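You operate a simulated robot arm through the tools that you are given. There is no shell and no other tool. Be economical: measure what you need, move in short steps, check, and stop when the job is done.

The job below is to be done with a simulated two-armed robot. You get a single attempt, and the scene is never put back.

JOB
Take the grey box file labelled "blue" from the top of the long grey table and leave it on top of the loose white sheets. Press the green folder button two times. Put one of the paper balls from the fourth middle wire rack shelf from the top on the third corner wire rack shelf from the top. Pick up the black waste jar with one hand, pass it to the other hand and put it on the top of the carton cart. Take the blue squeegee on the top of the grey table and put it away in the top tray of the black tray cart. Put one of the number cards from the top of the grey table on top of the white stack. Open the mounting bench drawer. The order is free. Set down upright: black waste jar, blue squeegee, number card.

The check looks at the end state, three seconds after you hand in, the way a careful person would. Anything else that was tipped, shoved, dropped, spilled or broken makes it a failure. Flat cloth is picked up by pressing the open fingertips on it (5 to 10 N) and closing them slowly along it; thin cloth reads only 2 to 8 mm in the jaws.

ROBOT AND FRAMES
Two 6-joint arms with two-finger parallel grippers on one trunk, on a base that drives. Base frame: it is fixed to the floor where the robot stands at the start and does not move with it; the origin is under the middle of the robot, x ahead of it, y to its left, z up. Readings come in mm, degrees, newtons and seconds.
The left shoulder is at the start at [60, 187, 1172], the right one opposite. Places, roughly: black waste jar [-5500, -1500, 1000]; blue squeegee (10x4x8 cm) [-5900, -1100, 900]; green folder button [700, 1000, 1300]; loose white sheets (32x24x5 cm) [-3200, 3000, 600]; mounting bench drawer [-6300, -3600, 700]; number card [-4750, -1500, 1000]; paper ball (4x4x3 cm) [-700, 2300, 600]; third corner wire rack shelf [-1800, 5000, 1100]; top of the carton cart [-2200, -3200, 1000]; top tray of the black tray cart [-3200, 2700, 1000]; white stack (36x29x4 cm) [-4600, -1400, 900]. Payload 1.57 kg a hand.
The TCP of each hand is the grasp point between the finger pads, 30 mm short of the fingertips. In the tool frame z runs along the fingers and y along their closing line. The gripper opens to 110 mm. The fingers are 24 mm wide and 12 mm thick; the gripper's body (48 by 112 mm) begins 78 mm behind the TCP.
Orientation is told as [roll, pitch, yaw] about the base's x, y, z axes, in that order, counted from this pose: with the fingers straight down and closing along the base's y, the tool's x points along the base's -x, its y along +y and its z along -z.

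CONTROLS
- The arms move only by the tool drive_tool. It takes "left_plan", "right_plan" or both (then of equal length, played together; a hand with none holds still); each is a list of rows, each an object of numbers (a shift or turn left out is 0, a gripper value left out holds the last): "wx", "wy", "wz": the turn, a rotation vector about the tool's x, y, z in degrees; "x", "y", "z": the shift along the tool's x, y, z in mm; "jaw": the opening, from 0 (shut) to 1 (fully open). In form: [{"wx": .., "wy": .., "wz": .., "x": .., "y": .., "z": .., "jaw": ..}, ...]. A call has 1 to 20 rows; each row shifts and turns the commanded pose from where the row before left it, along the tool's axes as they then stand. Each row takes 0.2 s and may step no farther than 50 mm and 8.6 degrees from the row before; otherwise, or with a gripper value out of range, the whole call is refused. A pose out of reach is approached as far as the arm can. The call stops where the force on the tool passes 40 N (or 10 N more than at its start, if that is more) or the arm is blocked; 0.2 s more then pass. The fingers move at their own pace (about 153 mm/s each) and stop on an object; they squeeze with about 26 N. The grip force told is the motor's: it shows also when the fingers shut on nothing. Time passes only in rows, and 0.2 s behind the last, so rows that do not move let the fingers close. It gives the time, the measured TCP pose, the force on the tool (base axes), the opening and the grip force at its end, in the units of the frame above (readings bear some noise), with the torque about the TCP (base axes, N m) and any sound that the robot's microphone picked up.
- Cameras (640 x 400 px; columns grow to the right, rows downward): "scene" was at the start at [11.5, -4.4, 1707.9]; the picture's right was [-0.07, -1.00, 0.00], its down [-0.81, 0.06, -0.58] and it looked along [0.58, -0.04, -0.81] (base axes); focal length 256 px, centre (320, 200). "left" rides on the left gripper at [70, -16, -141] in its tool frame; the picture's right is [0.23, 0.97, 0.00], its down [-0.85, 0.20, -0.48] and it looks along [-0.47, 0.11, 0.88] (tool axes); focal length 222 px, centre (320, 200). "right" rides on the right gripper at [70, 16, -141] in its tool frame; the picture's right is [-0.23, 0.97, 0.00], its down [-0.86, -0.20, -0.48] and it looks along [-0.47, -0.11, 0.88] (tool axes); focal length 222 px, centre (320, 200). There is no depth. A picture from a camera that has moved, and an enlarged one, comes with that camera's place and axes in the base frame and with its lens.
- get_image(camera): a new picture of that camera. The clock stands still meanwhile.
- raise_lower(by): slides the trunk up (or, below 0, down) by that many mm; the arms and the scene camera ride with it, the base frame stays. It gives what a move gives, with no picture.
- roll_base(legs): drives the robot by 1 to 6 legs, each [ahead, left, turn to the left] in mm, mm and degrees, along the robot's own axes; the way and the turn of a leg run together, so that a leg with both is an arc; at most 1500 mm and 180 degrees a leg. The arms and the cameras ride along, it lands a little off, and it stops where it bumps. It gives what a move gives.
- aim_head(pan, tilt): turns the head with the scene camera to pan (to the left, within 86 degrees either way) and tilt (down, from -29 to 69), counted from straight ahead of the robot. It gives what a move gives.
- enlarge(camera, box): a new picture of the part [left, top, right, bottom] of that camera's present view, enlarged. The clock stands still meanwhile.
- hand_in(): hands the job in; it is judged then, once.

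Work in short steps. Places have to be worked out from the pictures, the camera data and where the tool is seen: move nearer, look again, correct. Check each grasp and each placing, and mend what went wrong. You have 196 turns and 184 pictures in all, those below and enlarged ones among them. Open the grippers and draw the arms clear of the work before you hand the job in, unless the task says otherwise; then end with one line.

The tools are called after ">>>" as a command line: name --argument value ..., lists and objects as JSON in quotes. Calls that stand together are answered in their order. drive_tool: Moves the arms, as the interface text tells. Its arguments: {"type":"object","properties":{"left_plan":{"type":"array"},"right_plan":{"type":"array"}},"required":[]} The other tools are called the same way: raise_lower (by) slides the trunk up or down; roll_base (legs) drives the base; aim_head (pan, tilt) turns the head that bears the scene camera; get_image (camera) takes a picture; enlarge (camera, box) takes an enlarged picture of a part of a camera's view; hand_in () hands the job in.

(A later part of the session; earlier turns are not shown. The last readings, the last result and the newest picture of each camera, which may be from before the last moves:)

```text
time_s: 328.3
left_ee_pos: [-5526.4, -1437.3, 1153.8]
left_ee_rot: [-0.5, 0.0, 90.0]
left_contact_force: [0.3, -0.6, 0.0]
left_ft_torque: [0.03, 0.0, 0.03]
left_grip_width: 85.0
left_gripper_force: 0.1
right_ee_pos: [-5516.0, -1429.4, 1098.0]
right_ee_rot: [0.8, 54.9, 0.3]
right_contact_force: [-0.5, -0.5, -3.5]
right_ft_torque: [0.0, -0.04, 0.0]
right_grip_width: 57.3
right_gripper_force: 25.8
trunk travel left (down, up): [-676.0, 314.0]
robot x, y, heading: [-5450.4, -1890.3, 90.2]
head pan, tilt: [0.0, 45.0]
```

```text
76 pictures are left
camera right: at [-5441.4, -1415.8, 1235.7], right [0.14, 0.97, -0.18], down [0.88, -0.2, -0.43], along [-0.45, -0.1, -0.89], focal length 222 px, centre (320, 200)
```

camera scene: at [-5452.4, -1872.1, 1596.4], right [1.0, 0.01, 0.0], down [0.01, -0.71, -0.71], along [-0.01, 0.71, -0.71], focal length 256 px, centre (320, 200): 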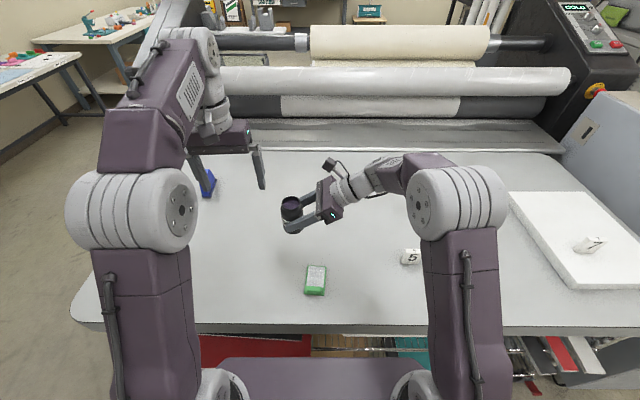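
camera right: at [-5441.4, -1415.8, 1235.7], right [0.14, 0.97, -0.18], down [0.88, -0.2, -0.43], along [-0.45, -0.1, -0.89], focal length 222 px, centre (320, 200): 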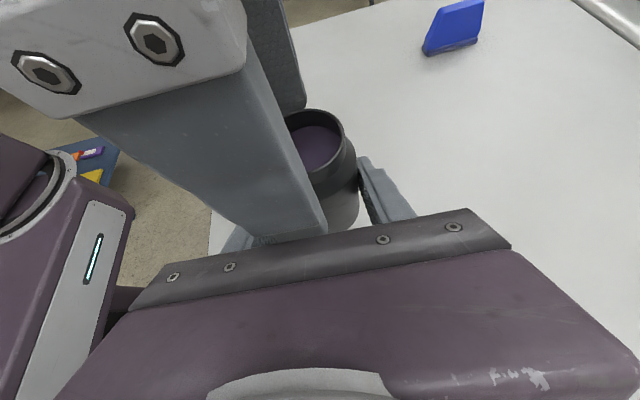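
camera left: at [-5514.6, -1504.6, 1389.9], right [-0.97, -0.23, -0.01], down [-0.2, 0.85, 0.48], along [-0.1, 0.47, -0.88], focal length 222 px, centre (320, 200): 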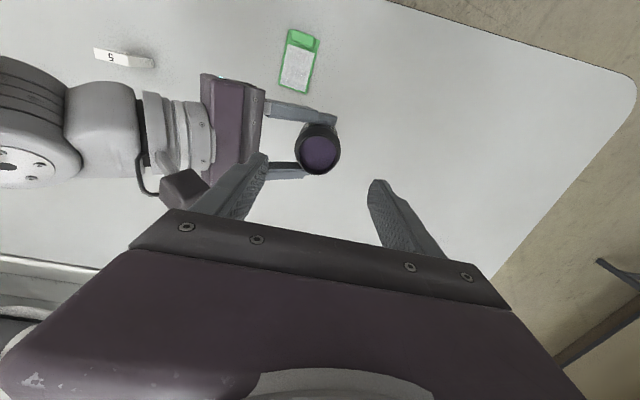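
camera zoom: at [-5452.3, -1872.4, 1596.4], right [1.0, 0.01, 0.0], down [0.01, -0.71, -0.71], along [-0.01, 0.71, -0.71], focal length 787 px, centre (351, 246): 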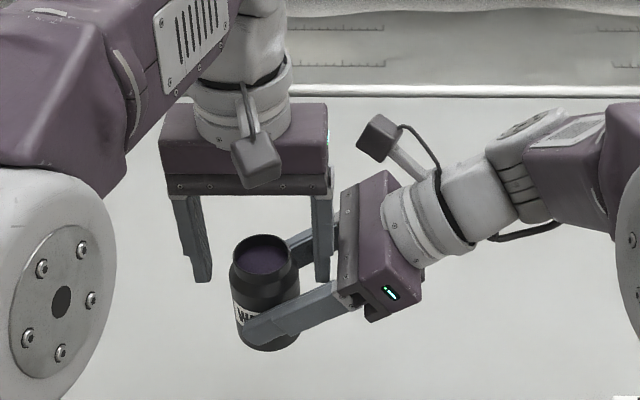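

Clear but snug near the right palm; I narrow the left jaws to 74 mm and descend the last 45 mm.

>>> drive_tool --left_plan '[{"jaw": 0.67}, {"z": 12, "x": -3}, {"z": 12}, {"z": 11}, {"z": 10}, {}]'

>>> enlarge --camera "scene" --box '[220, 120, 400, 250]'

```text
time_s: 329.7
left_ee_pos: [-5526.8, -1432.7, 1106.8]
left_ee_rot: [-0.5, 0.0, 90.0]
left_contact_force: [0.3, 0.1, 0.8]
left_ft_torque: [0.01, -0.02, 0.05]
left_grip_width: 73.8
left_gripper_force: 0.0
right_ee_pos: [-5515.7, -1429.4, 1097.2]
right_ee_rot: [0.9, 55.0, 0.5]
right_contact_force: [0.6, -0.3, -2.3]
right_ft_torque: [-0.04, -0.04, 0.03]
right_grip_width: 57.1
right_gripper_force: 25.9
trunk travel left (down, up): [-676.0, 314.0]
robot x, y, heading: [-5450.9, -1896.7, 90.7]
head pan, tilt: [0.0, 45.0]
```

```text
3.08 times, centred on (310, 185) of scene
camera zoom: at [-5452.4, -1872.4, 1596.4], right [1.0, 0.01, 0.0], down [0.01, -0.71, -0.71], along [-0.01, 0.71, -0.71], focal length 787 px, centre (351, 246)
```

zoom: 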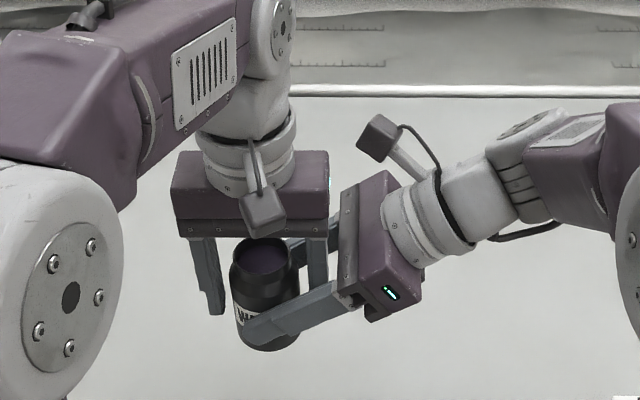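

Clean. I close the left hand on the jar.

>>> drive_tool --left_plan '[{"jaw": 0.6}, {"jaw": 0.55}, {"jaw": 0.4}, {}, {}]'

```text
time_s: 330.9
left_ee_pos: [-5526.6, -1433.3, 1107.5]
left_ee_rot: [-0.4, -0.1, 90.0]
left_contact_force: [-7.5, 0.7, -0.3]
left_ft_torque: [0.14, 0.52, -0.08]
left_grip_width: 57.4
left_gripper_force: 25.6
right_ee_pos: [-5515.6, -1429.0, 1096.6]
right_ee_rot: [0.9, 55.0, 0.4]
right_contact_force: [7.5, -2.5, -0.6]
right_ft_torque: [-0.11, -0.41, 0.11]
right_grip_width: 57.4
right_gripper_force: 25.8
trunk travel left (down, up): [-676.0, 314.0]
robot x, y, heading: [-5447.8, -1897.4, 90.6]
head pan, tilt: [0.0, 45.0]
```

Both hands hold it. I open the right hand and withdraw it along its axis.

>>> drive_tool --right_plan '[{"jaw": 0.6}, {"jaw": 0.75}, {"jaw": 0.9}, {}, {"z": -15}, {"z": -25}, {"z": -30}, {"z": -30}, {"z": -30}, {"z": -30}, {}]'

>>> get_image --camera "scene"

>>> get_image --camera "right"

```text
time_s: 333.3
left_ee_pos: [-5526.2, -1431.7, 1107.3]
left_ee_rot: [-0.5, 0.0, 90.0]
left_contact_force: [-0.5, 0.5, 0.1]
left_ft_torque: [0.02, -0.02, -0.03]
left_grip_width: 57.4
left_gripper_force: 26.4
right_ee_pos: [-5383.5, -1431.7, 1189.3]
right_ee_rot: [0.9, 55.0, 0.3]
right_contact_force: [-0.5, 0.6, -1.5]
right_ft_torque: [-0.01, -0.01, 0.01]
right_grip_width: 99.2
right_gripper_force: 0.0
trunk travel left (down, up): [-676.0, 314.0]
robot x, y, heading: [-5449.7, -1894.7, 90.6]
head pan, tilt: [0.0, 45.0]
```

```text
74 pictures are left
camera scene: at [-5452.8, -1872.1, 1596.4], right [1.0, 0.01, 0.0], down [0.01, -0.71, -0.71], along [-0.01, 0.71, -0.71], focal length 256 px, centre (320, 200)
```

scene: 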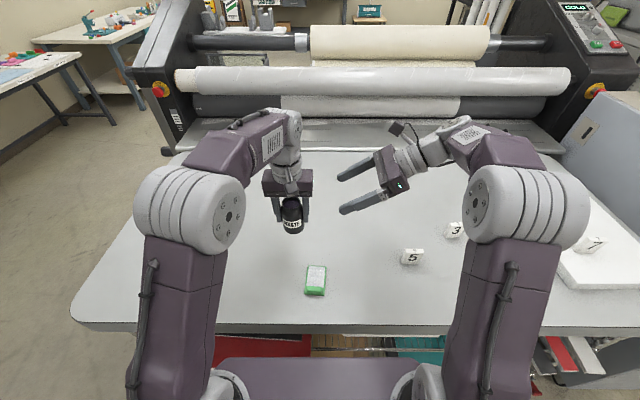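

```text
73 pictures are left
camera right: at [-5311.1, -1417.3, 1327.7], right [0.14, 0.97, -0.18], down [0.88, -0.2, -0.43], along [-0.45, -0.1, -0.89], focal length 222 px, centre (320, 200)
```

right: 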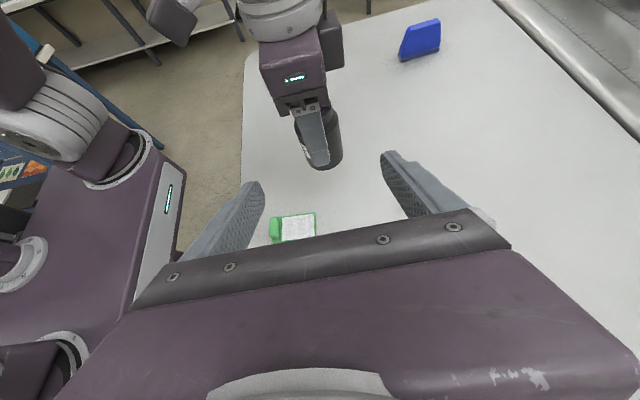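

Handover complete; the left hand holds the jar. I fold the right tool back down, raise the jar a little, and back away from the table.

>>> drive_tool --right_plan '[{"wy": -8, "z": -10}, {"wy": -8, "z": -10}, {"wy": -8}, {"wy": -8}, {"wy": -8}, {"wy": -8}, {"wy": -7}, {"wz": -8.2}, {"wz": -8.2}, {"wz": -8.2}, {"wz": -8.2}, {"wz": -8.2}, {"wz": -8.2}, {"wz": -8.2}, {"wz": -8.2}, {"wz": -8.2}, {"wz": -8.2}, {"wz": -8}, {}]' --left_plan '[{}, {}, {"z": -3}, {"z": -5}, {"z": -6}, {"z": -6}, {"z": -6}, {"z": -6}, {"z": -6}, {"z": -6}, {"z": -6}, {"z": -5}, {"z": -3}, {"x": 5}, {"x": 8}, {"x": 10}, {"x": 10}, {"x": 8}, {"x": 5}]'

>>> roll_base --legs '[[-900, 0, 0], [0, 0, -90]]'

>>> aim_head --pan 0 --tilt 20

>>> get_image --camera "scene"

```text
time_s: 337.3
left_ee_pos: [-5525.8, -1478.9, 1167.4]
left_ee_rot: [-0.6, 0.0, 89.9]
left_contact_force: [0.7, 0.5, -2.8]
left_ft_torque: [0.02, -0.01, 0.01]
left_grip_width: 57.6
left_gripper_force: 26.0
right_ee_pos: [-5369.1, -1431.6, 1201.1]
right_ee_rot: [0.0, -0.5, 89.7]
right_contact_force: [0.5, 0.5, -0.4]
right_ft_torque: [0.0, -0.02, -0.03]
right_grip_width: 98.9
right_gripper_force: 0.1
trunk travel left (down, up): [-676.0, 314.0]
robot x, y, heading: [-5452.8, -1895.2, 90.6]
head pan, tilt: [0.0, 45.0]
```

```text
time_s: 345.9
left_ee_pos: [-5030.0, -2723.5, 1167.9]
left_ee_rot: [-0.4, 0.0, -0.2]
left_contact_force: [0.8, -0.7, -3.2]
left_ft_torque: [-0.01, 0.03, 0.04]
left_grip_width: 57.8
left_gripper_force: 25.8
right_ee_pos: [-4982.2, -2881.5, 1202.1]
right_ee_rot: [0.1, -0.5, -0.5]
right_contact_force: [0.5, -0.1, -0.3]
right_ft_torque: [0.01, -0.03, 0.01]
right_grip_width: 99.1
right_gripper_force: 0.1
trunk travel left (down, up): [-676.0, 314.0]
robot x, y, heading: [-5450.0, -2795.5, 0.5]
head pan, tilt: [0.0, 45.0]
```

```text
time_s: 346.7
left_ee_pos: [-5031.3, -2723.2, 1166.4]
left_ee_rot: [-0.6, 0.1, -0.3]
left_contact_force: [0.5, -0.1, -3.4]
left_ft_torque: [-0.01, -0.02, 0.0]
left_grip_width: 57.4
left_gripper_force: 26.2
right_ee_pos: [-4982.6, -2882.7, 1201.7]
right_ee_rot: [0.0, -0.6, -0.4]
right_contact_force: [-0.9, 0.0, 0.2]
right_ft_torque: [0.0, -0.02, 0.01]
right_grip_width: 98.9
right_gripper_force: 0.0
trunk travel left (down, up): [-676.0, 314.0]
robot x, y, heading: [-5446.7, -2800.2, 0.2]
head pan, tilt: [0.0, 20.0]
```

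```text
72 pictures are left
camera scene: at [-5414.0, -2797.6, 1635.0], right [0.01, -1.0, 0.0], down [-0.34, 0.0, -0.94], along [0.94, 0.01, -0.34], focal length 256 px, centre (320, 200)
```

scene: 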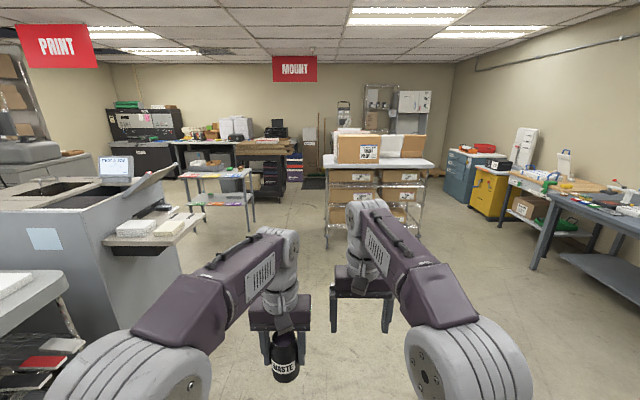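

The carton cart is ahead to the east. I shift right to clear the machine and drive toward it.

>>> roll_base --legs '[[0, -400, 0], [1500, 0, 0], [350, 0, 0]]'

>>> aim_head --pan 0 --tilt 25

>>> get_image --camera "scene"

```text
time_s: 358.1
left_ee_pos: [-3187.5, -3103.3, 1166.4]
left_ee_rot: [-0.5, -0.1, 0.8]
left_contact_force: [0.1, -0.9, -2.8]
left_ft_torque: [0.0, 0.02, -0.01]
left_grip_width: 57.5
left_gripper_force: 25.7
right_ee_pos: [-3138.3, -3260.5, 1201.9]
right_ee_rot: [0.0, -0.6, 0.5]
right_contact_force: [-0.9, -0.3, 0.2]
right_ft_torque: [0.0, 0.0, 0.0]
right_grip_width: 99.0
right_gripper_force: 0.1
trunk travel left (down, up): [-676.0, 314.0]
robot x, y, heading: [-3601.8, -3185.1, 1.3]
head pan, tilt: [0.0, 20.0]
```

```text
time_s: 358.8
left_ee_pos: [-3188.4, -3103.5, 1165.2]
left_ee_rot: [-0.4, 0.2, 0.9]
left_contact_force: [0.8, -0.2, -2.9]
left_ft_torque: [-0.02, 0.04, -0.03]
left_grip_width: 57.5
left_gripper_force: 26.2
right_ee_pos: [-3137.1, -3261.3, 1201.1]
right_ee_rot: [-0.1, -0.6, 0.4]
right_contact_force: [0.5, 0.4, -0.3]
right_ft_torque: [0.0, -0.04, -0.03]
right_grip_width: 98.8
right_gripper_force: 0.1
trunk travel left (down, up): [-676.0, 314.0]
robot x, y, heading: [-3603.6, -3186.7, 1.3]
head pan, tilt: [0.0, 25.0]
```

```text
71 pictures are left
camera scene: at [-3570.8, -3183.3, 1627.0], right [0.02, -1.0, 0.0], down [-0.42, -0.01, -0.91], along [0.91, 0.02, -0.42], focal length 256 px, centre (320, 200)
```

scene: 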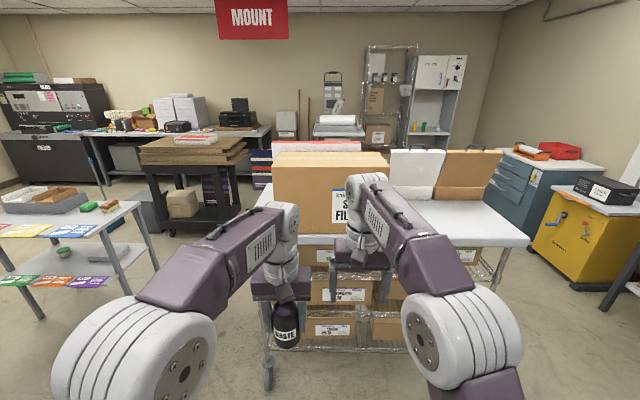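

The cart top is at z≈1035, front edge x≈−2674, with free space on its right-front part (y −3550…−3950). I move so the left hand will be over about [-2560, -3720].

>>> roll_base --legs '[[0, -610, -1.3], [520, 0, 0]]'

>>> aim_head --pan 5 --tilt 40

>>> get_image --camera "scene"

>>> get_image --camera "left"

```text
time_s: 364.9
left_ee_pos: [-2661.8, -3729.5, 1166.7]
left_ee_rot: [-0.6, 0.0, -0.9]
left_contact_force: [-0.3, 0.1, -2.2]
left_ft_torque: [0.03, 0.04, 0.01]
left_grip_width: 57.2
left_gripper_force: 26.0
right_ee_pos: [-2615.7, -3886.8, 1201.5]
right_ee_rot: [0.0, -0.6, -1.4]
right_contact_force: [1.0, 0.1, -0.3]
right_ft_torque: [0.04, -0.01, 0.02]
right_grip_width: 99.0
right_gripper_force: 0.1
trunk travel left (down, up): [-676.0, 314.0]
robot x, y, heading: [-3075.5, -3797.9, -0.5]
head pan, tilt: [0.0, 25.0]
```

```text
time_s: 365.6
left_ee_pos: [-2661.9, -3729.9, 1167.1]
left_ee_rot: [-0.5, 0.1, -1.0]
left_contact_force: [0.3, -0.6, -2.7]
left_ft_torque: [-0.02, 0.0, 0.01]
left_grip_width: 57.5
left_gripper_force: 25.3
right_ee_pos: [-2615.0, -3887.1, 1200.4]
right_ee_rot: [0.0, -0.4, -1.3]
right_contact_force: [0.0, 0.3, -0.1]
right_ft_torque: [-0.05, -0.02, -0.01]
right_grip_width: 98.9
right_gripper_force: 0.1
trunk travel left (down, up): [-676.0, 314.0]
robot x, y, heading: [-3079.7, -3801.6, -0.0]
head pan, tilt: [5.0, 40.0]
```

```text
70 pictures are left
camera scene: at [-3053.6, -3790.1, 1603.7], right [0.08, -1.0, 0.0], down [-0.64, -0.05, -0.77], along [0.76, 0.06, -0.64], focal length 256 px, centre (320, 200)
```

scene: 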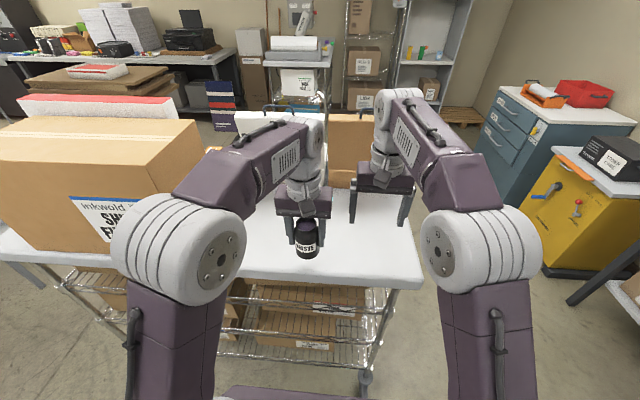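

```text
69 pictures are left
camera left: at [-2730.9, -3741.1, 1307.9], right [-0.21, 0.98, -0.01], down [0.86, 0.19, 0.48], along [0.47, 0.09, -0.88], focal length 222 px, centre (320, 200)
```

left: 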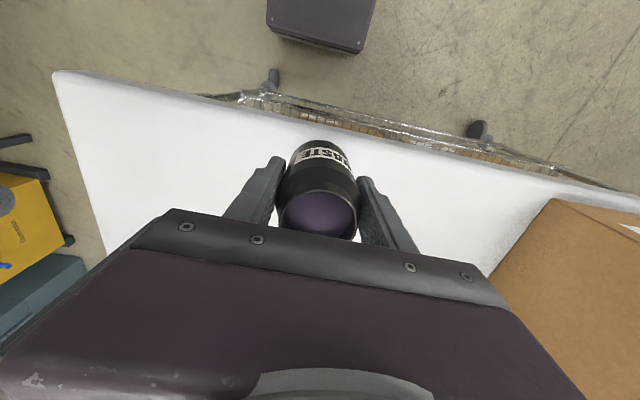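

The spot is clear. I roll 100 mm ahead so the jar is well over the top, then lower it.

>>> roll_base --legs '[[100, 0, 0]]'

>>> drive_tool --left_plan '[{"z": 5}, {"z": 10}, {"z": 12}, {"z": 12}, {"z": 10}, {"z": 6}, {"z": 3}, {}]'

>>> get_image --camera "left"

```text
time_s: 366.8
left_ee_pos: [-2561.1, -3729.5, 1166.5]
left_ee_rot: [-0.5, -0.1, -0.9]
left_contact_force: [-0.2, 0.9, -3.0]
left_ft_torque: [-0.04, 0.05, -0.01]
left_grip_width: 57.2
left_gripper_force: 25.7
right_ee_pos: [-2514.6, -3888.1, 1201.6]
right_ee_rot: [0.0, -0.5, -1.3]
right_contact_force: [0.0, 0.6, -1.7]
right_ft_torque: [0.01, 0.03, 0.03]
right_grip_width: 98.7
right_gripper_force: 0.0
trunk travel left (down, up): [-676.0, 314.0]
robot x, y, heading: [-2976.4, -3802.2, -0.5]
head pan, tilt: [5.0, 40.0]
```

```text
time_s: 368.6
left_ee_pos: [-2562.4, -3730.3, 1109.5]
left_ee_rot: [-0.4, 0.0, -0.9]
left_contact_force: [-0.1, 0.6, 10.9]
left_ft_torque: [0.42, -0.1, 0.03]
left_grip_width: 57.3
left_gripper_force: 22.8
right_ee_pos: [-2516.6, -3888.4, 1201.9]
right_ee_rot: [0.0, -0.5, -1.3]
right_contact_force: [0.3, -0.2, 0.2]
right_ft_torque: [-0.02, -0.02, 0.01]
right_grip_width: 98.9
right_gripper_force: 0.0
trunk travel left (down, up): [-676.0, 314.0]
robot x, y, heading: [-2980.8, -3798.2, -0.4]
head pan, tilt: [5.0, 40.0]
```

```text
68 pictures are left
camera left: at [-2631.8, -3742.7, 1250.3], right [-0.21, 0.98, -0.01], down [0.86, 0.19, 0.48], along [0.47, 0.1, -0.88], focal length 222 px, centre (320, 200)
```

left: 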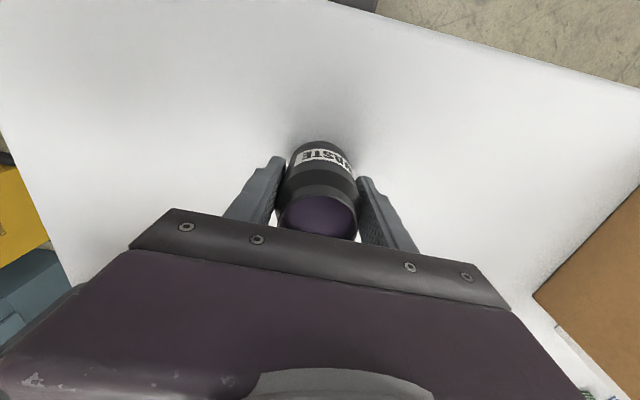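

The jar touches down (≈14 N). I open slowly and rise.

>>> drive_tool --left_plan '[{"z": -1}, {"jaw": 0.55}, {"jaw": 0.6}, {"jaw": 0.68}, {"jaw": 0.76}, {}, {"z": -10}, {"z": -20}, {"z": -30}, {"z": -35}, {"z": -30}, {}]'

>>> get_image --camera "left"

>>> enlarge --camera "scene" --box '[240, 160, 440, 300]'

```text
time_s: 371.2
left_ee_pos: [-2561.4, -3729.4, 1236.2]
left_ee_rot: [-0.5, 0.0, -0.8]
left_contact_force: [0.7, 0.1, 0.5]
left_ft_torque: [0.02, 0.03, 0.0]
left_grip_width: 83.8
left_gripper_force: 0.1
right_ee_pos: [-2515.3, -3887.3, 1200.9]
right_ee_rot: [0.0, -0.6, -1.4]
right_contact_force: [-0.4, -0.9, 1.0]
right_ft_torque: [-0.01, 0.01, 0.03]
right_grip_width: 98.9
right_gripper_force: 0.0
trunk travel left (down, up): [-676.0, 314.0]
robot x, y, heading: [-2981.3, -3799.4, -0.3]
head pan, tilt: [5.0, 40.0]
```

```text
67 pictures are left
camera left: at [-2631.4, -3741.6, 1377.6], right [-0.21, 0.98, -0.01], down [0.86, 0.19, 0.48], along [0.47, 0.09, -0.88], focal length 222 px, centre (320, 200)
```

left: 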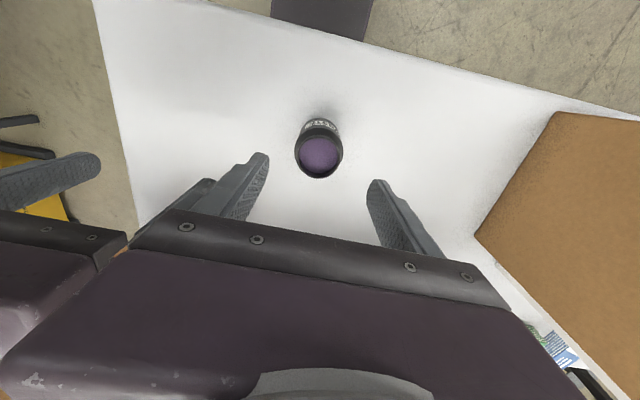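

```text
2.86 times, centred on (340, 230) of scene
camera zoom: at [-2953.9, -3790.8, 1603.6], right [0.08, -1.0, 0.0], down [-0.64, -0.05, -0.77], along [0.76, 0.06, -0.64], focal length 731 px, centre (263, 114)
```

zoom: 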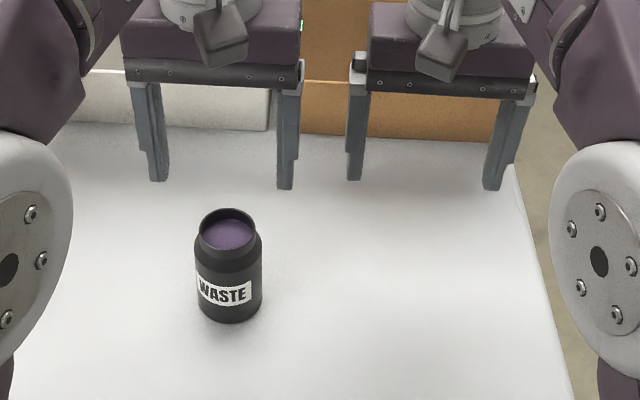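

Jar stands upright on the carton cart. I now drive back west around the table to reach the squeegee from the table's west end.

>>> roll_base --legs '[[-620, 0, 0], [0, 600, 0], [-1000, 0, 0], [0, 650, 0], [-1500, 0, 0], [-750, 0, 0]]'

>>> roll_base --legs '[[0, 1000, 0]]'

>>> aim_head --pan 0 --tilt 40

>>> get_image --camera "scene"

```text
time_s: 396.3
left_ee_pos: [-6411.4, -2461.2, 1236.0]
left_ee_rot: [-0.5, 0.1, -0.3]
left_contact_force: [0.4, 0.7, -0.8]
left_ft_torque: [0.0, 0.0, 0.0]
left_grip_width: 83.5
left_gripper_force: 0.0
right_ee_pos: [-6363.7, -2619.3, 1201.9]
right_ee_rot: [0.0, -0.5, -0.7]
right_contact_force: [0.4, -0.4, 0.7]
right_ft_torque: [-0.02, 0.04, -0.02]
right_grip_width: 98.9
right_gripper_force: 0.0
trunk travel left (down, up): [-676.0, 314.0]
robot x, y, heading: [-6826.5, -2534.2, 0.3]
head pan, tilt: [5.0, 40.0]
```

```text
time_s: 401.4
left_ee_pos: [-6415.6, -1463.5, 1235.9]
left_ee_rot: [-0.4, 0.0, -0.1]
left_contact_force: [-0.6, -0.2, -0.1]
left_ft_torque: [-0.02, 0.0, -0.01]
left_grip_width: 83.4
left_gripper_force: 0.0
right_ee_pos: [-6367.7, -1620.6, 1201.3]
right_ee_rot: [0.1, -0.7, -0.5]
right_contact_force: [-0.5, 0.6, -0.6]
right_ft_torque: [0.0, -0.02, -0.01]
right_grip_width: 98.9
right_gripper_force: 0.1
trunk travel left (down, up): [-676.0, 314.0]
robot x, y, heading: [-6828.8, -1535.2, 0.6]
head pan, tilt: [5.0, 40.0]
```

```text
time_s: 402.1
left_ee_pos: [-6415.6, -1462.1, 1234.9]
left_ee_rot: [-0.5, 0.0, -0.1]
left_contact_force: [-1.2, -0.6, 1.1]
left_ft_torque: [0.04, 0.01, 0.0]
left_grip_width: 83.6
left_gripper_force: 0.0
right_ee_pos: [-6367.7, -1620.4, 1201.7]
right_ee_rot: [0.0, -0.6, -0.5]
right_contact_force: [0.9, 0.0, -0.5]
right_ft_torque: [0.0, 0.01, -0.01]
right_grip_width: 99.1
right_gripper_force: 0.0
trunk travel left (down, up): [-676.0, 314.0]
robot x, y, heading: [-6831.2, -1539.9, 0.6]
head pan, tilt: [0.0, 40.0]
```

```text
65 pictures are left
camera scene: at [-6807.3, -1536.7, 1603.6], right [0.01, -1.0, 0.0], down [-0.64, 0.0, -0.77], along [0.77, 0.01, -0.64], focal length 256 px, centre (320, 200)
```

scene: 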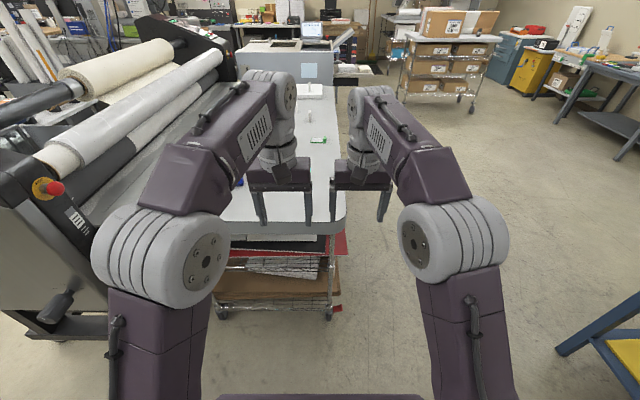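

The table's west edge is at x≈−6178; the squeegee is near [-5895, -1175]. I move up to it.

>>> roll_base --legs '[[0, 275, 0], [370, 0, 0]]'

>>> get_image --camera "scene"

>>> get_image --camera "left"

```text
time_s: 406.0
left_ee_pos: [-6044.7, -1183.4, 1235.9]
left_ee_rot: [-0.6, 0.0, 0.0]
left_contact_force: [-0.4, -0.8, -1.0]
left_ft_torque: [0.01, 0.02, 0.02]
left_grip_width: 83.9
left_gripper_force: 0.1
right_ee_pos: [-5997.2, -1340.4, 1202.4]
right_ee_rot: [0.0, -0.6, -0.3]
right_contact_force: [0.0, 0.7, -0.1]
right_ft_torque: [-0.02, -0.03, -0.01]
right_grip_width: 99.0
right_gripper_force: 0.1
trunk travel left (down, up): [-676.0, 314.0]
robot x, y, heading: [-6457.4, -1258.1, 0.7]
head pan, tilt: [0.0, 40.0]
```

```text
64 pictures are left
camera scene: at [-6436.1, -1258.5, 1603.7], right [0.01, -1.0, 0.0], down [-0.64, -0.01, -0.77], along [0.77, 0.01, -0.64], focal length 256 px, centre (320, 200)
```

scene: 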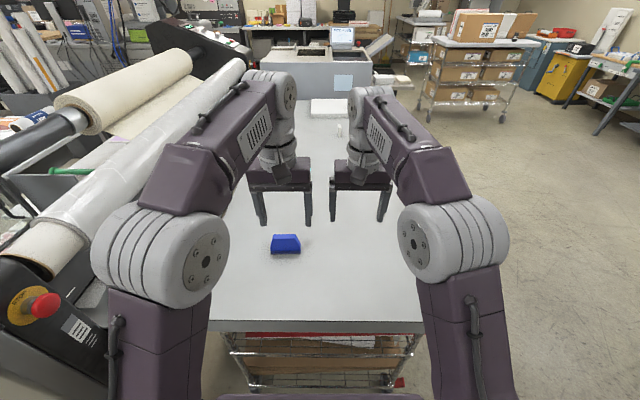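

```text
63 pictures are left
camera left: at [-6114.7, -1196.6, 1377.5], right [-0.23, 0.97, -0.01], down [0.85, 0.2, 0.48], along [0.47, 0.1, -0.88], focal length 222 px, centre (320, 200)
```

left: 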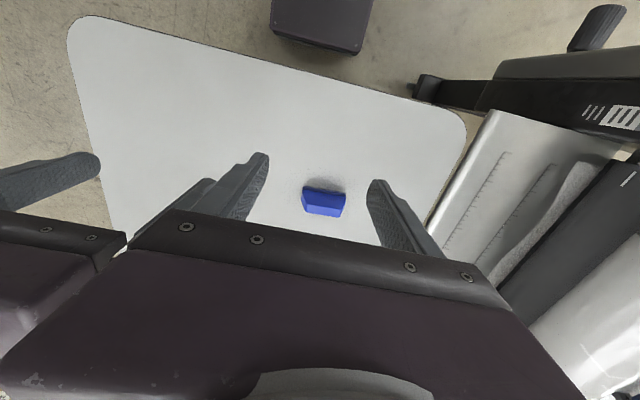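

>>> enlarge --camera "scene" --box '[240, 215, 340, 275]'

>>> enlarge --camera "left" --box '[260, 150, 400, 240]'

```text
6.40 times, centred on (290, 245) of scene
camera zoom: at [-6436.1, -1258.5, 1603.7], right [0.01, -1.0, 0.0], down [-0.64, -0.01, -0.77], along [0.77, 0.01, -0.64], focal length 1637 px, centre (512, -88)
```

zoom: 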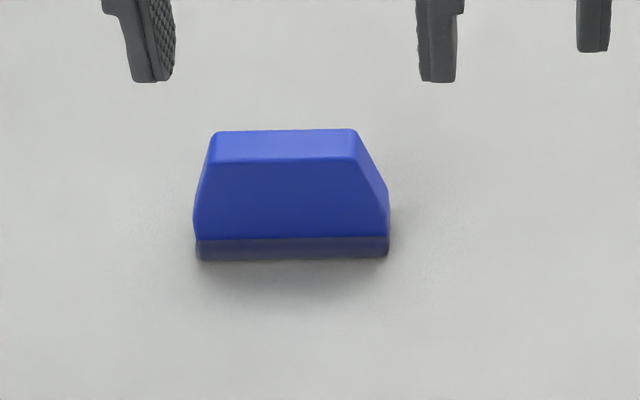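

```text
4.44 times, centred on (330, 195) of left
camera zoom: at [-6114.7, -1196.6, 1377.5], right [-0.23, 0.97, -0.01], down [0.85, 0.2, 0.48], along [0.47, 0.1, -0.88], focal length 987 px, centre (276, 222)
```

zoom: 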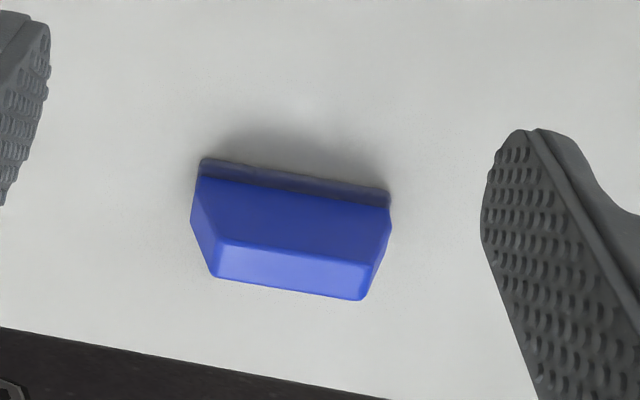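

The squeegee stands on its blade: 100 mm along y, top at [-5892, -1141, 1003], about 20–40 mm thick in x. I'll grip across its thickness: turn the left tool 90°, raise the trunk and go slightly closer.

>>> raise_lower --by 100

>>> drive_tool --left_plan '[{"wz": -8.2, "jaw": 0.6}, {"wz": -8.2}, {"wz": -8.2}, {"wz": -8.2}, {"wz": -8.2}, {"wz": -8.2}, {"wz": -8.2}, {"wz": -8.2}, {"wz": -8.2}, {"wz": -8.2}, {"wz": -8.2}, {}]'

>>> roll_base --legs '[[45, 0, -0.5]]'

```text
time_s: 407.3
left_ee_pos: [-6043.7, -1181.8, 1334.2]
left_ee_rot: [-0.4, 0.1, -0.1]
left_contact_force: [-0.3, -0.1, 1.0]
left_ft_torque: [-0.01, -0.02, 0.01]
left_grip_width: 83.6
left_gripper_force: 0.0
right_ee_pos: [-5996.1, -1340.9, 1300.9]
right_ee_rot: [0.1, -0.4, -0.2]
right_contact_force: [-0.5, 0.5, -0.6]
right_ft_torque: [-0.03, 0.02, 0.04]
right_grip_width: 99.3
right_gripper_force: 0.1
trunk travel left (down, up): [-776.0, 214.0]
robot x, y, heading: [-6458.2, -1259.5, 0.3]
head pan, tilt: [0.0, 40.0]
```

```text
time_s: 409.9
left_ee_pos: [-6043.2, -1183.3, 1334.9]
left_ee_rot: [-0.1, 0.5, 90.3]
left_contact_force: [0.2, -0.7, -0.1]
left_ft_torque: [0.0, 0.02, -0.03]
left_grip_width: 66.2
left_gripper_force: 0.1
right_ee_pos: [-5994.7, -1341.4, 1302.6]
right_ee_rot: [-0.1, -0.7, -0.3]
right_contact_force: [0.1, -0.4, 0.3]
right_ft_torque: [-0.01, 0.01, 0.01]
right_grip_width: 99.1
right_gripper_force: 0.0
trunk travel left (down, up): [-776.0, 214.0]
robot x, y, heading: [-6455.8, -1260.4, 0.4]
head pan, tilt: [0.0, 40.0]
```

```text
time_s: 410.8
left_ee_pos: [-6006.9, -1187.7, 1338.0]
left_ee_rot: [-0.4, 0.6, 89.7]
left_contact_force: [-0.2, -0.4, -0.3]
left_ft_torque: [-0.02, -0.12, 0.0]
left_grip_width: 66.0
left_gripper_force: 0.0
right_ee_pos: [-5960.0, -1345.1, 1304.5]
right_ee_rot: [0.0, -1.0, -0.8]
right_contact_force: [-0.8, 0.6, -0.1]
right_ft_torque: [-0.02, -0.09, 0.03]
right_grip_width: 99.0
right_gripper_force: 0.1
trunk travel left (down, up): [-776.0, 214.0]
robot x, y, heading: [-6415.8, -1259.3, -0.0]
head pan, tilt: [0.0, 40.0]
```

>>> drive_tool --left_plan '[{"y": -30, "x": -12}, {"y": -30, "x": -12}, {"y": -30, "x": -12}, {"y": -25, "x": -10}, {"z": 45}, {"z": 45}, {"z": 45}, {"z": 45}, {"z": 45}, {"z": 25}, {}]'

>>> get_image --camera "left"

>>> enlarge --camera "scene" --box '[200, 160, 380, 300]'

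```text
time_s: 413.2
left_ee_pos: [-5913.0, -1140.2, 1060.6]
left_ee_rot: [0.0, 0.4, 89.7]
left_contact_force: [-0.2, 0.2, 0.3]
left_ft_torque: [0.02, 0.01, -0.02]
left_grip_width: 65.9
left_gripper_force: 0.1
left hand out of reach, approached as far as the arm can: row 3, 4
right_ee_pos: [-5950.9, -1344.6, 1302.8]
right_ee_rot: [0.0, -0.7, -0.9]
right_contact_force: [-0.2, 0.0, 0.6]
right_ft_torque: [0.02, -0.02, 0.02]
right_grip_width: 98.9
right_gripper_force: 0.1
trunk travel left (down, up): [-776.0, 214.0]
robot x, y, heading: [-6415.7, -1259.5, 0.1]
head pan, tilt: [0.0, 40.0]
```

```text
60 pictures are left
camera left: at [-5898.4, -1206.3, 1203.7], right [-0.97, -0.22, 0.0], down [-0.2, 0.86, 0.47], along [-0.11, 0.46, -0.88], focal length 222 px, centre (320, 200)
```

left: 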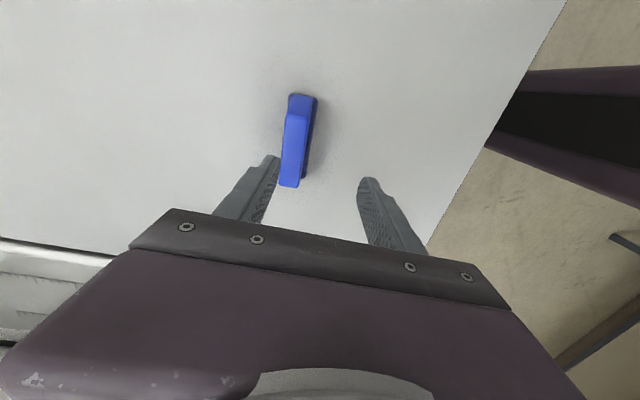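

```text
2.86 times, centred on (290, 230) of scene
camera zoom: at [-6391.5, -1258.6, 1703.7], right [0.0, -1.0, 0.0], down [-0.64, 0.0, -0.77], along [0.77, 0.0, -0.64], focal length 731 px, centre (406, 114)
```

zoom: 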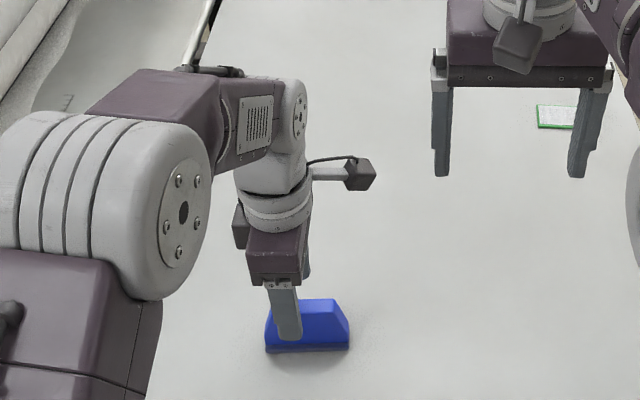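

I correct 21 mm forward and check before the final descent.

>>> drive_tool --left_plan '[{"y": -22, "x": 2}, {}, {}]'

>>> get_image --camera "left"

```text
time_s: 414.0
left_ee_pos: [-5891.7, -1141.9, 1062.0]
left_ee_rot: [-0.1, 0.5, 89.8]
left_contact_force: [-0.5, -0.8, -0.2]
left_ft_torque: [0.0, 0.01, -0.01]
left_grip_width: 65.8
left_gripper_force: 0.1
right_ee_pos: [-5951.8, -1343.9, 1302.9]
right_ee_rot: [-0.1, -0.5, -0.8]
right_contact_force: [0.6, 0.2, 0.4]
right_ft_torque: [0.01, -0.02, 0.02]
right_grip_width: 98.9
right_gripper_force: 0.1
trunk travel left (down, up): [-776.0, 214.0]
robot x, y, heading: [-6413.2, -1261.9, 0.2]
head pan, tilt: [0.0, 40.0]
```

```text
58 pictures are left
camera left: at [-5875.8, -1207.9, 1203.9], right [-0.97, -0.22, 0.0], down [-0.2, 0.86, 0.47], along [-0.11, 0.46, -0.88], focal length 222 px, centre (320, 200)
```

left: 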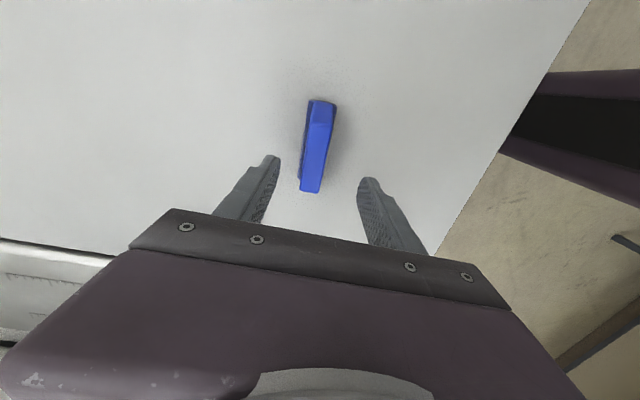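

Centred. I descend to TCP z≈975 and close slowly.

>>> drive_tool --left_plan '[{"z": 30}, {"z": 25}, {"z": 20}, {"z": 10}, {}, {"jaw": 0.45}, {"jaw": 0.3}, {"jaw": 0.1}, {}, {}]'

>>> get_image --camera "left"

```text
time_s: 416.2
left_ee_pos: [-5890.7, -1141.7, 976.0]
left_ee_rot: [-0.1, 0.5, 89.8]
left_contact_force: [-0.3, 0.0, 0.3]
left_ft_torque: [-0.01, 0.01, -0.04]
left_grip_width: 21.6
left_gripper_force: 25.9
right_ee_pos: [-5951.2, -1344.5, 1301.6]
right_ee_rot: [-0.1, -0.6, -0.9]
right_contact_force: [-0.3, -0.6, 0.7]
right_ft_torque: [0.01, 0.02, -0.01]
right_grip_width: 98.9
right_gripper_force: 0.1
trunk travel left (down, up): [-776.0, 214.0]
robot x, y, heading: [-6419.5, -1262.1, -0.3]
head pan, tilt: [0.0, 40.0]
```

```text
57 pictures are left
camera left: at [-5874.7, -1208.7, 1119.0], right [-0.97, -0.22, 0.0], down [-0.2, 0.86, 0.47], along [-0.11, 0.46, -0.88], focal length 222 px, centre (320, 200)
```

left: 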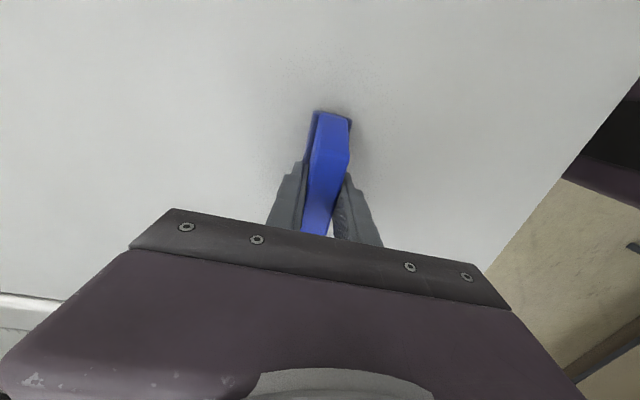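

Gripped (21.6 mm). I lift it and back off the table.

>>> drive_tool --left_plan '[{"z": -10}, {"z": -20}, {"z": -30}, {"z": -30}, {"z": -30}, {"z": -30}, {}]'

>>> get_image --camera "scene"

>>> roll_base --legs '[[-300, 0, 0]]'

>>> aim_head --pan 80 --tilt 20

>>> get_image --camera "scene"

```text
time_s: 417.8
left_ee_pos: [-5890.5, -1140.3, 1127.9]
left_ee_rot: [0.0, 0.5, 89.9]
left_contact_force: [-0.5, 0.7, -1.6]
left_ft_torque: [0.02, -0.01, -0.02]
left_grip_width: 21.6
left_gripper_force: 26.2
right_ee_pos: [-5951.5, -1344.6, 1302.2]
right_ee_rot: [0.0, -0.6, -0.8]
right_contact_force: [-0.6, 0.5, -0.4]
right_ft_torque: [-0.02, -0.02, 0.0]
right_grip_width: 99.0
right_gripper_force: 0.1
trunk travel left (down, up): [-776.0, 214.0]
robot x, y, heading: [-6416.7, -1264.3, -0.1]
head pan, tilt: [0.0, 40.0]
```

```text
56 pictures are left
camera scene: at [-6390.2, -1258.4, 1703.6], right [0.0, -1.0, 0.0], down [-0.64, 0.0, -0.77], along [0.77, 0.0, -0.64], focal length 256 px, centre (320, 200)
```

scene: 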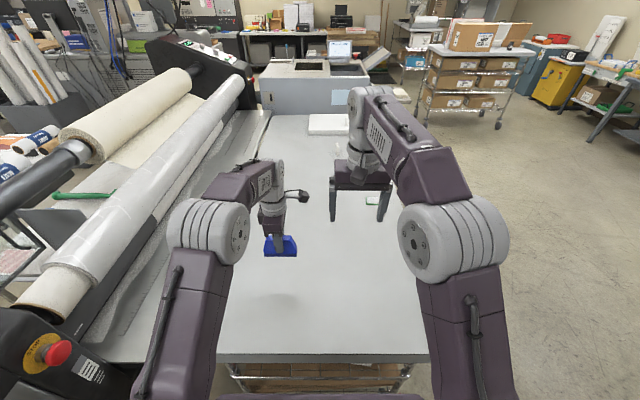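

```text
time_s: 419.9
left_ee_pos: [-6189.5, -1140.2, 1126.4]
left_ee_rot: [0.1, 0.5, 90.0]
left_contact_force: [0.0, 0.3, -1.5]
left_ft_torque: [-0.01, 0.02, -0.02]
left_grip_width: 21.9
left_gripper_force: 25.9
right_ee_pos: [-6249.4, -1344.0, 1300.9]
right_ee_rot: [0.0, -0.4, -0.7]
right_contact_force: [0.4, 0.1, -0.9]
right_ft_torque: [0.01, 0.0, 0.01]
right_grip_width: 99.2
right_gripper_force: 0.0
trunk travel left (down, up): [-776.0, 214.0]
robot x, y, heading: [-6715.7, -1257.7, 0.2]
head pan, tilt: [0.0, 40.0]
```

```text
time_s: 421.4
left_ee_pos: [-6191.3, -1139.7, 1126.6]
left_ee_rot: [0.0, 0.5, 89.9]
left_contact_force: [-0.4, -0.4, -0.9]
left_ft_torque: [0.04, -0.02, -0.02]
left_grip_width: 21.9
left_gripper_force: 26.0
right_ee_pos: [-6250.4, -1344.8, 1302.0]
right_ee_rot: [0.0, -0.6, -0.6]
right_contact_force: [-0.4, 0.9, 0.2]
right_ft_torque: [0.02, -0.03, -0.02]
right_grip_width: 99.1
right_gripper_force: 0.0
trunk travel left (down, up): [-776.0, 214.0]
robot x, y, heading: [-6714.4, -1260.8, 0.0]
head pan, tilt: [80.0, 20.0]
```

```text
55 pictures are left
camera scene: at [-6759.6, -1167.7, 1735.0], right [0.99, -0.17, 0.0], down [-0.06, -0.34, -0.94], along [0.16, 0.93, -0.34], focal length 256 px, centre (320, 200)
```

scene: 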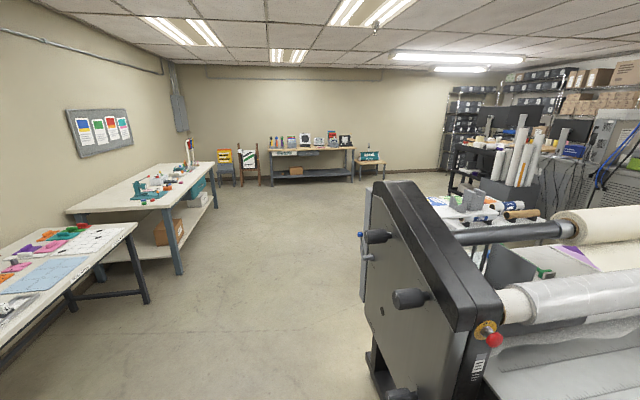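

The west aisle is open. I drive north past the printer, then east to the black tray cart.

>>> roll_base --legs '[[-380, 0, 0], [0, 1500, 0], [0, 1500, 0], [0, 950, 0], [1500, 0, 0], [1100, 0, 0]]'

>>> aim_head --pan 0 --tilt 25

>>> get_image --camera "scene"

```text
time_s: 454.6
left_ee_pos: [-3938.1, 2709.7, 1127.3]
left_ee_rot: [0.0, 0.5, 88.1]
left_contact_force: [-0.6, -0.1, -1.9]
left_ft_torque: [0.0, 0.0, 0.03]
left_grip_width: 21.8
left_gripper_force: 26.8
right_ee_pos: [-4004.7, 2506.2, 1303.1]
right_ee_rot: [0.0, -0.6, -2.4]
right_contact_force: [0.4, -0.9, 0.4]
right_ft_torque: [0.0, 0.0, 0.0]
right_grip_width: 99.1
right_gripper_force: 0.1
trunk travel left (down, up): [-776.0, 214.0]
robot x, y, heading: [-4466.0, 2606.7, -1.8]
head pan, tilt: [80.0, 20.0]
```

```text
time_s: 456.1
left_ee_pos: [-3937.5, 2710.0, 1125.9]
left_ee_rot: [0.0, 0.5, 88.1]
left_contact_force: [0.4, 0.0, -1.2]
left_ft_torque: [0.04, -0.02, -0.03]
left_grip_width: 21.8
left_gripper_force: 26.0
right_ee_pos: [-4004.0, 2506.5, 1302.1]
right_ee_rot: [0.0, -0.6, -2.5]
right_contact_force: [0.0, -0.6, -0.1]
right_ft_torque: [0.01, -0.02, 0.01]
right_grip_width: 98.9
right_gripper_force: 0.1
trunk travel left (down, up): [-776.0, 214.0]
robot x, y, heading: [-4466.3, 2605.4, -1.5]
head pan, tilt: [0.0, 25.0]
```

```text
54 pictures are left
camera scene: at [-4433.9, 2605.4, 1727.0], right [-0.03, -1.0, 0.0], down [-0.42, 0.01, -0.91], along [0.91, -0.03, -0.42], focal length 256 px, centre (320, 200)
```

scene: 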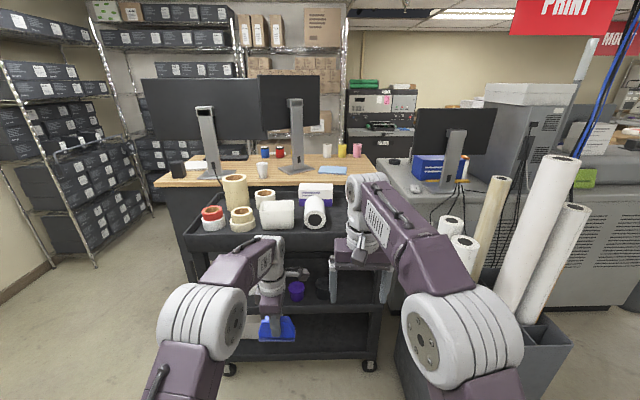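

I raise the trunk so the squeegee clears the tray items, move up to the cart and look into the top tray for free space.

>>> raise_lower --by 200

>>> roll_base --legs '[[0, 90, 1.5], [480, 0, 0]]'

>>> aim_head --pan -10 --tilt 45

>>> get_image --camera "scene"

```text
time_s: 458.3
left_ee_pos: [-3938.9, 2710.1, 1326.9]
left_ee_rot: [0.0, 0.4, 88.0]
left_contact_force: [0.0, 0.0, -1.8]
left_ft_torque: [0.03, -0.02, 0.03]
left_grip_width: 21.7
left_gripper_force: 26.1
right_ee_pos: [-4005.0, 2506.2, 1502.6]
right_ee_rot: [0.0, -0.5, -2.5]
right_contact_force: [-0.1, 0.8, 0.1]
right_ft_torque: [-0.04, 0.0, 0.05]
right_grip_width: 99.1
right_gripper_force: 0.0
trunk travel left (down, up): [-976.0, 14.0]
robot x, y, heading: [-4465.8, 2604.4, -1.9]
head pan, tilt: [0.0, 25.0]
```

```text
time_s: 461.9
left_ee_pos: [-3465.3, 2814.4, 1328.3]
left_ee_rot: [-0.1, 0.5, 89.6]
left_contact_force: [-0.4, 0.9, -1.3]
left_ft_torque: [0.0, -0.02, 0.0]
left_grip_width: 21.8
left_gripper_force: 25.8
right_ee_pos: [-3526.4, 2608.5, 1502.8]
right_ee_rot: [-0.1, -0.8, -0.9]
right_contact_force: [0.0, 0.6, 0.4]
right_ft_torque: [0.0, -0.01, 0.01]
right_grip_width: 99.3
right_gripper_force: 0.0
trunk travel left (down, up): [-976.0, 14.0]
robot x, y, heading: [-3986.8, 2691.3, 0.2]
head pan, tilt: [0.0, 25.0]
```

```text
time_s: 462.7
left_ee_pos: [-3462.2, 2812.1, 1326.7]
left_ee_rot: [0.0, 0.5, 89.6]
left_contact_force: [0.3, 0.7, -1.7]
left_ft_torque: [-0.01, -0.03, 0.01]
left_grip_width: 21.8
left_gripper_force: 25.7
right_ee_pos: [-3523.2, 2608.5, 1502.1]
right_ee_rot: [0.0, -0.6, -0.9]
right_contact_force: [-0.2, 0.1, 0.7]
right_ft_torque: [0.01, 0.02, 0.03]
right_grip_width: 99.0
right_gripper_force: 0.1
trunk travel left (down, up): [-976.0, 14.0]
robot x, y, heading: [-3987.1, 2693.0, 0.0]
head pan, tilt: [-10.0, 45.0]
```

```text
53 pictures are left
camera scene: at [-3967.3, 2681.2, 1896.4], right [-0.17, -0.98, 0.0], down [-0.7, 0.12, -0.71], along [0.7, -0.12, -0.71], focal length 256 px, centre (320, 200)
```

scene: 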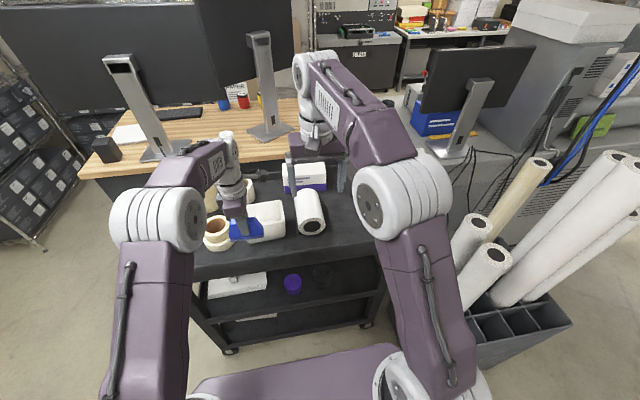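

>>> get_image --camera "right"

>>> enlarge --camera "scene" --box '[180, 170, 400, 290]'

```text
52 pictures are left
camera right: at [-3596.2, 2624.5, 1642.9], right [0.24, 0.97, 0.0], down [0.85, -0.21, 0.49], along [0.47, -0.12, -0.87], focal length 222 px, centre (320, 200)
```

right: 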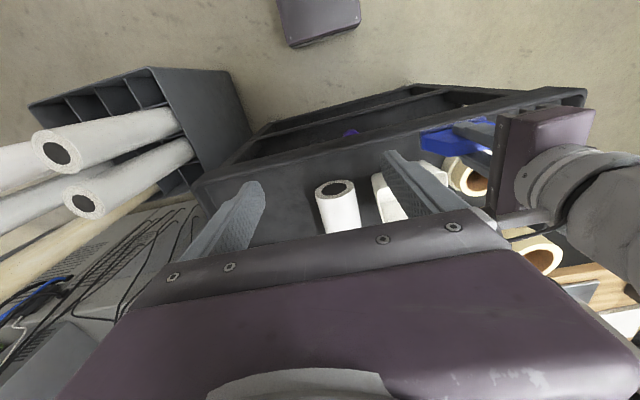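

```text
2.91 times, centred on (290, 230) of scene
camera zoom: at [-3967.3, 2681.2, 1896.4], right [-0.17, -0.98, 0.0], down [-0.7, 0.12, -0.71], along [0.7, -0.12, -0.71], focal length 744 px, centre (407, 113)
```

zoom: 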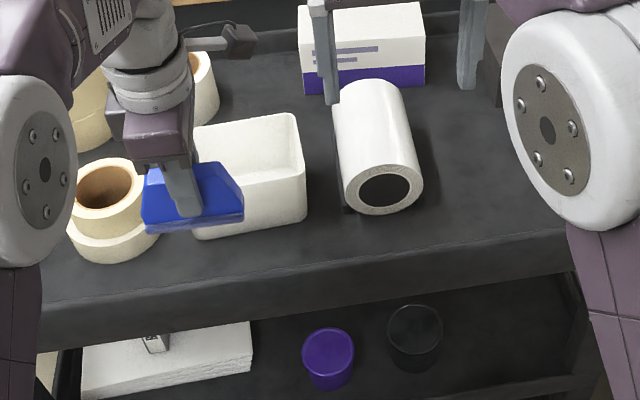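

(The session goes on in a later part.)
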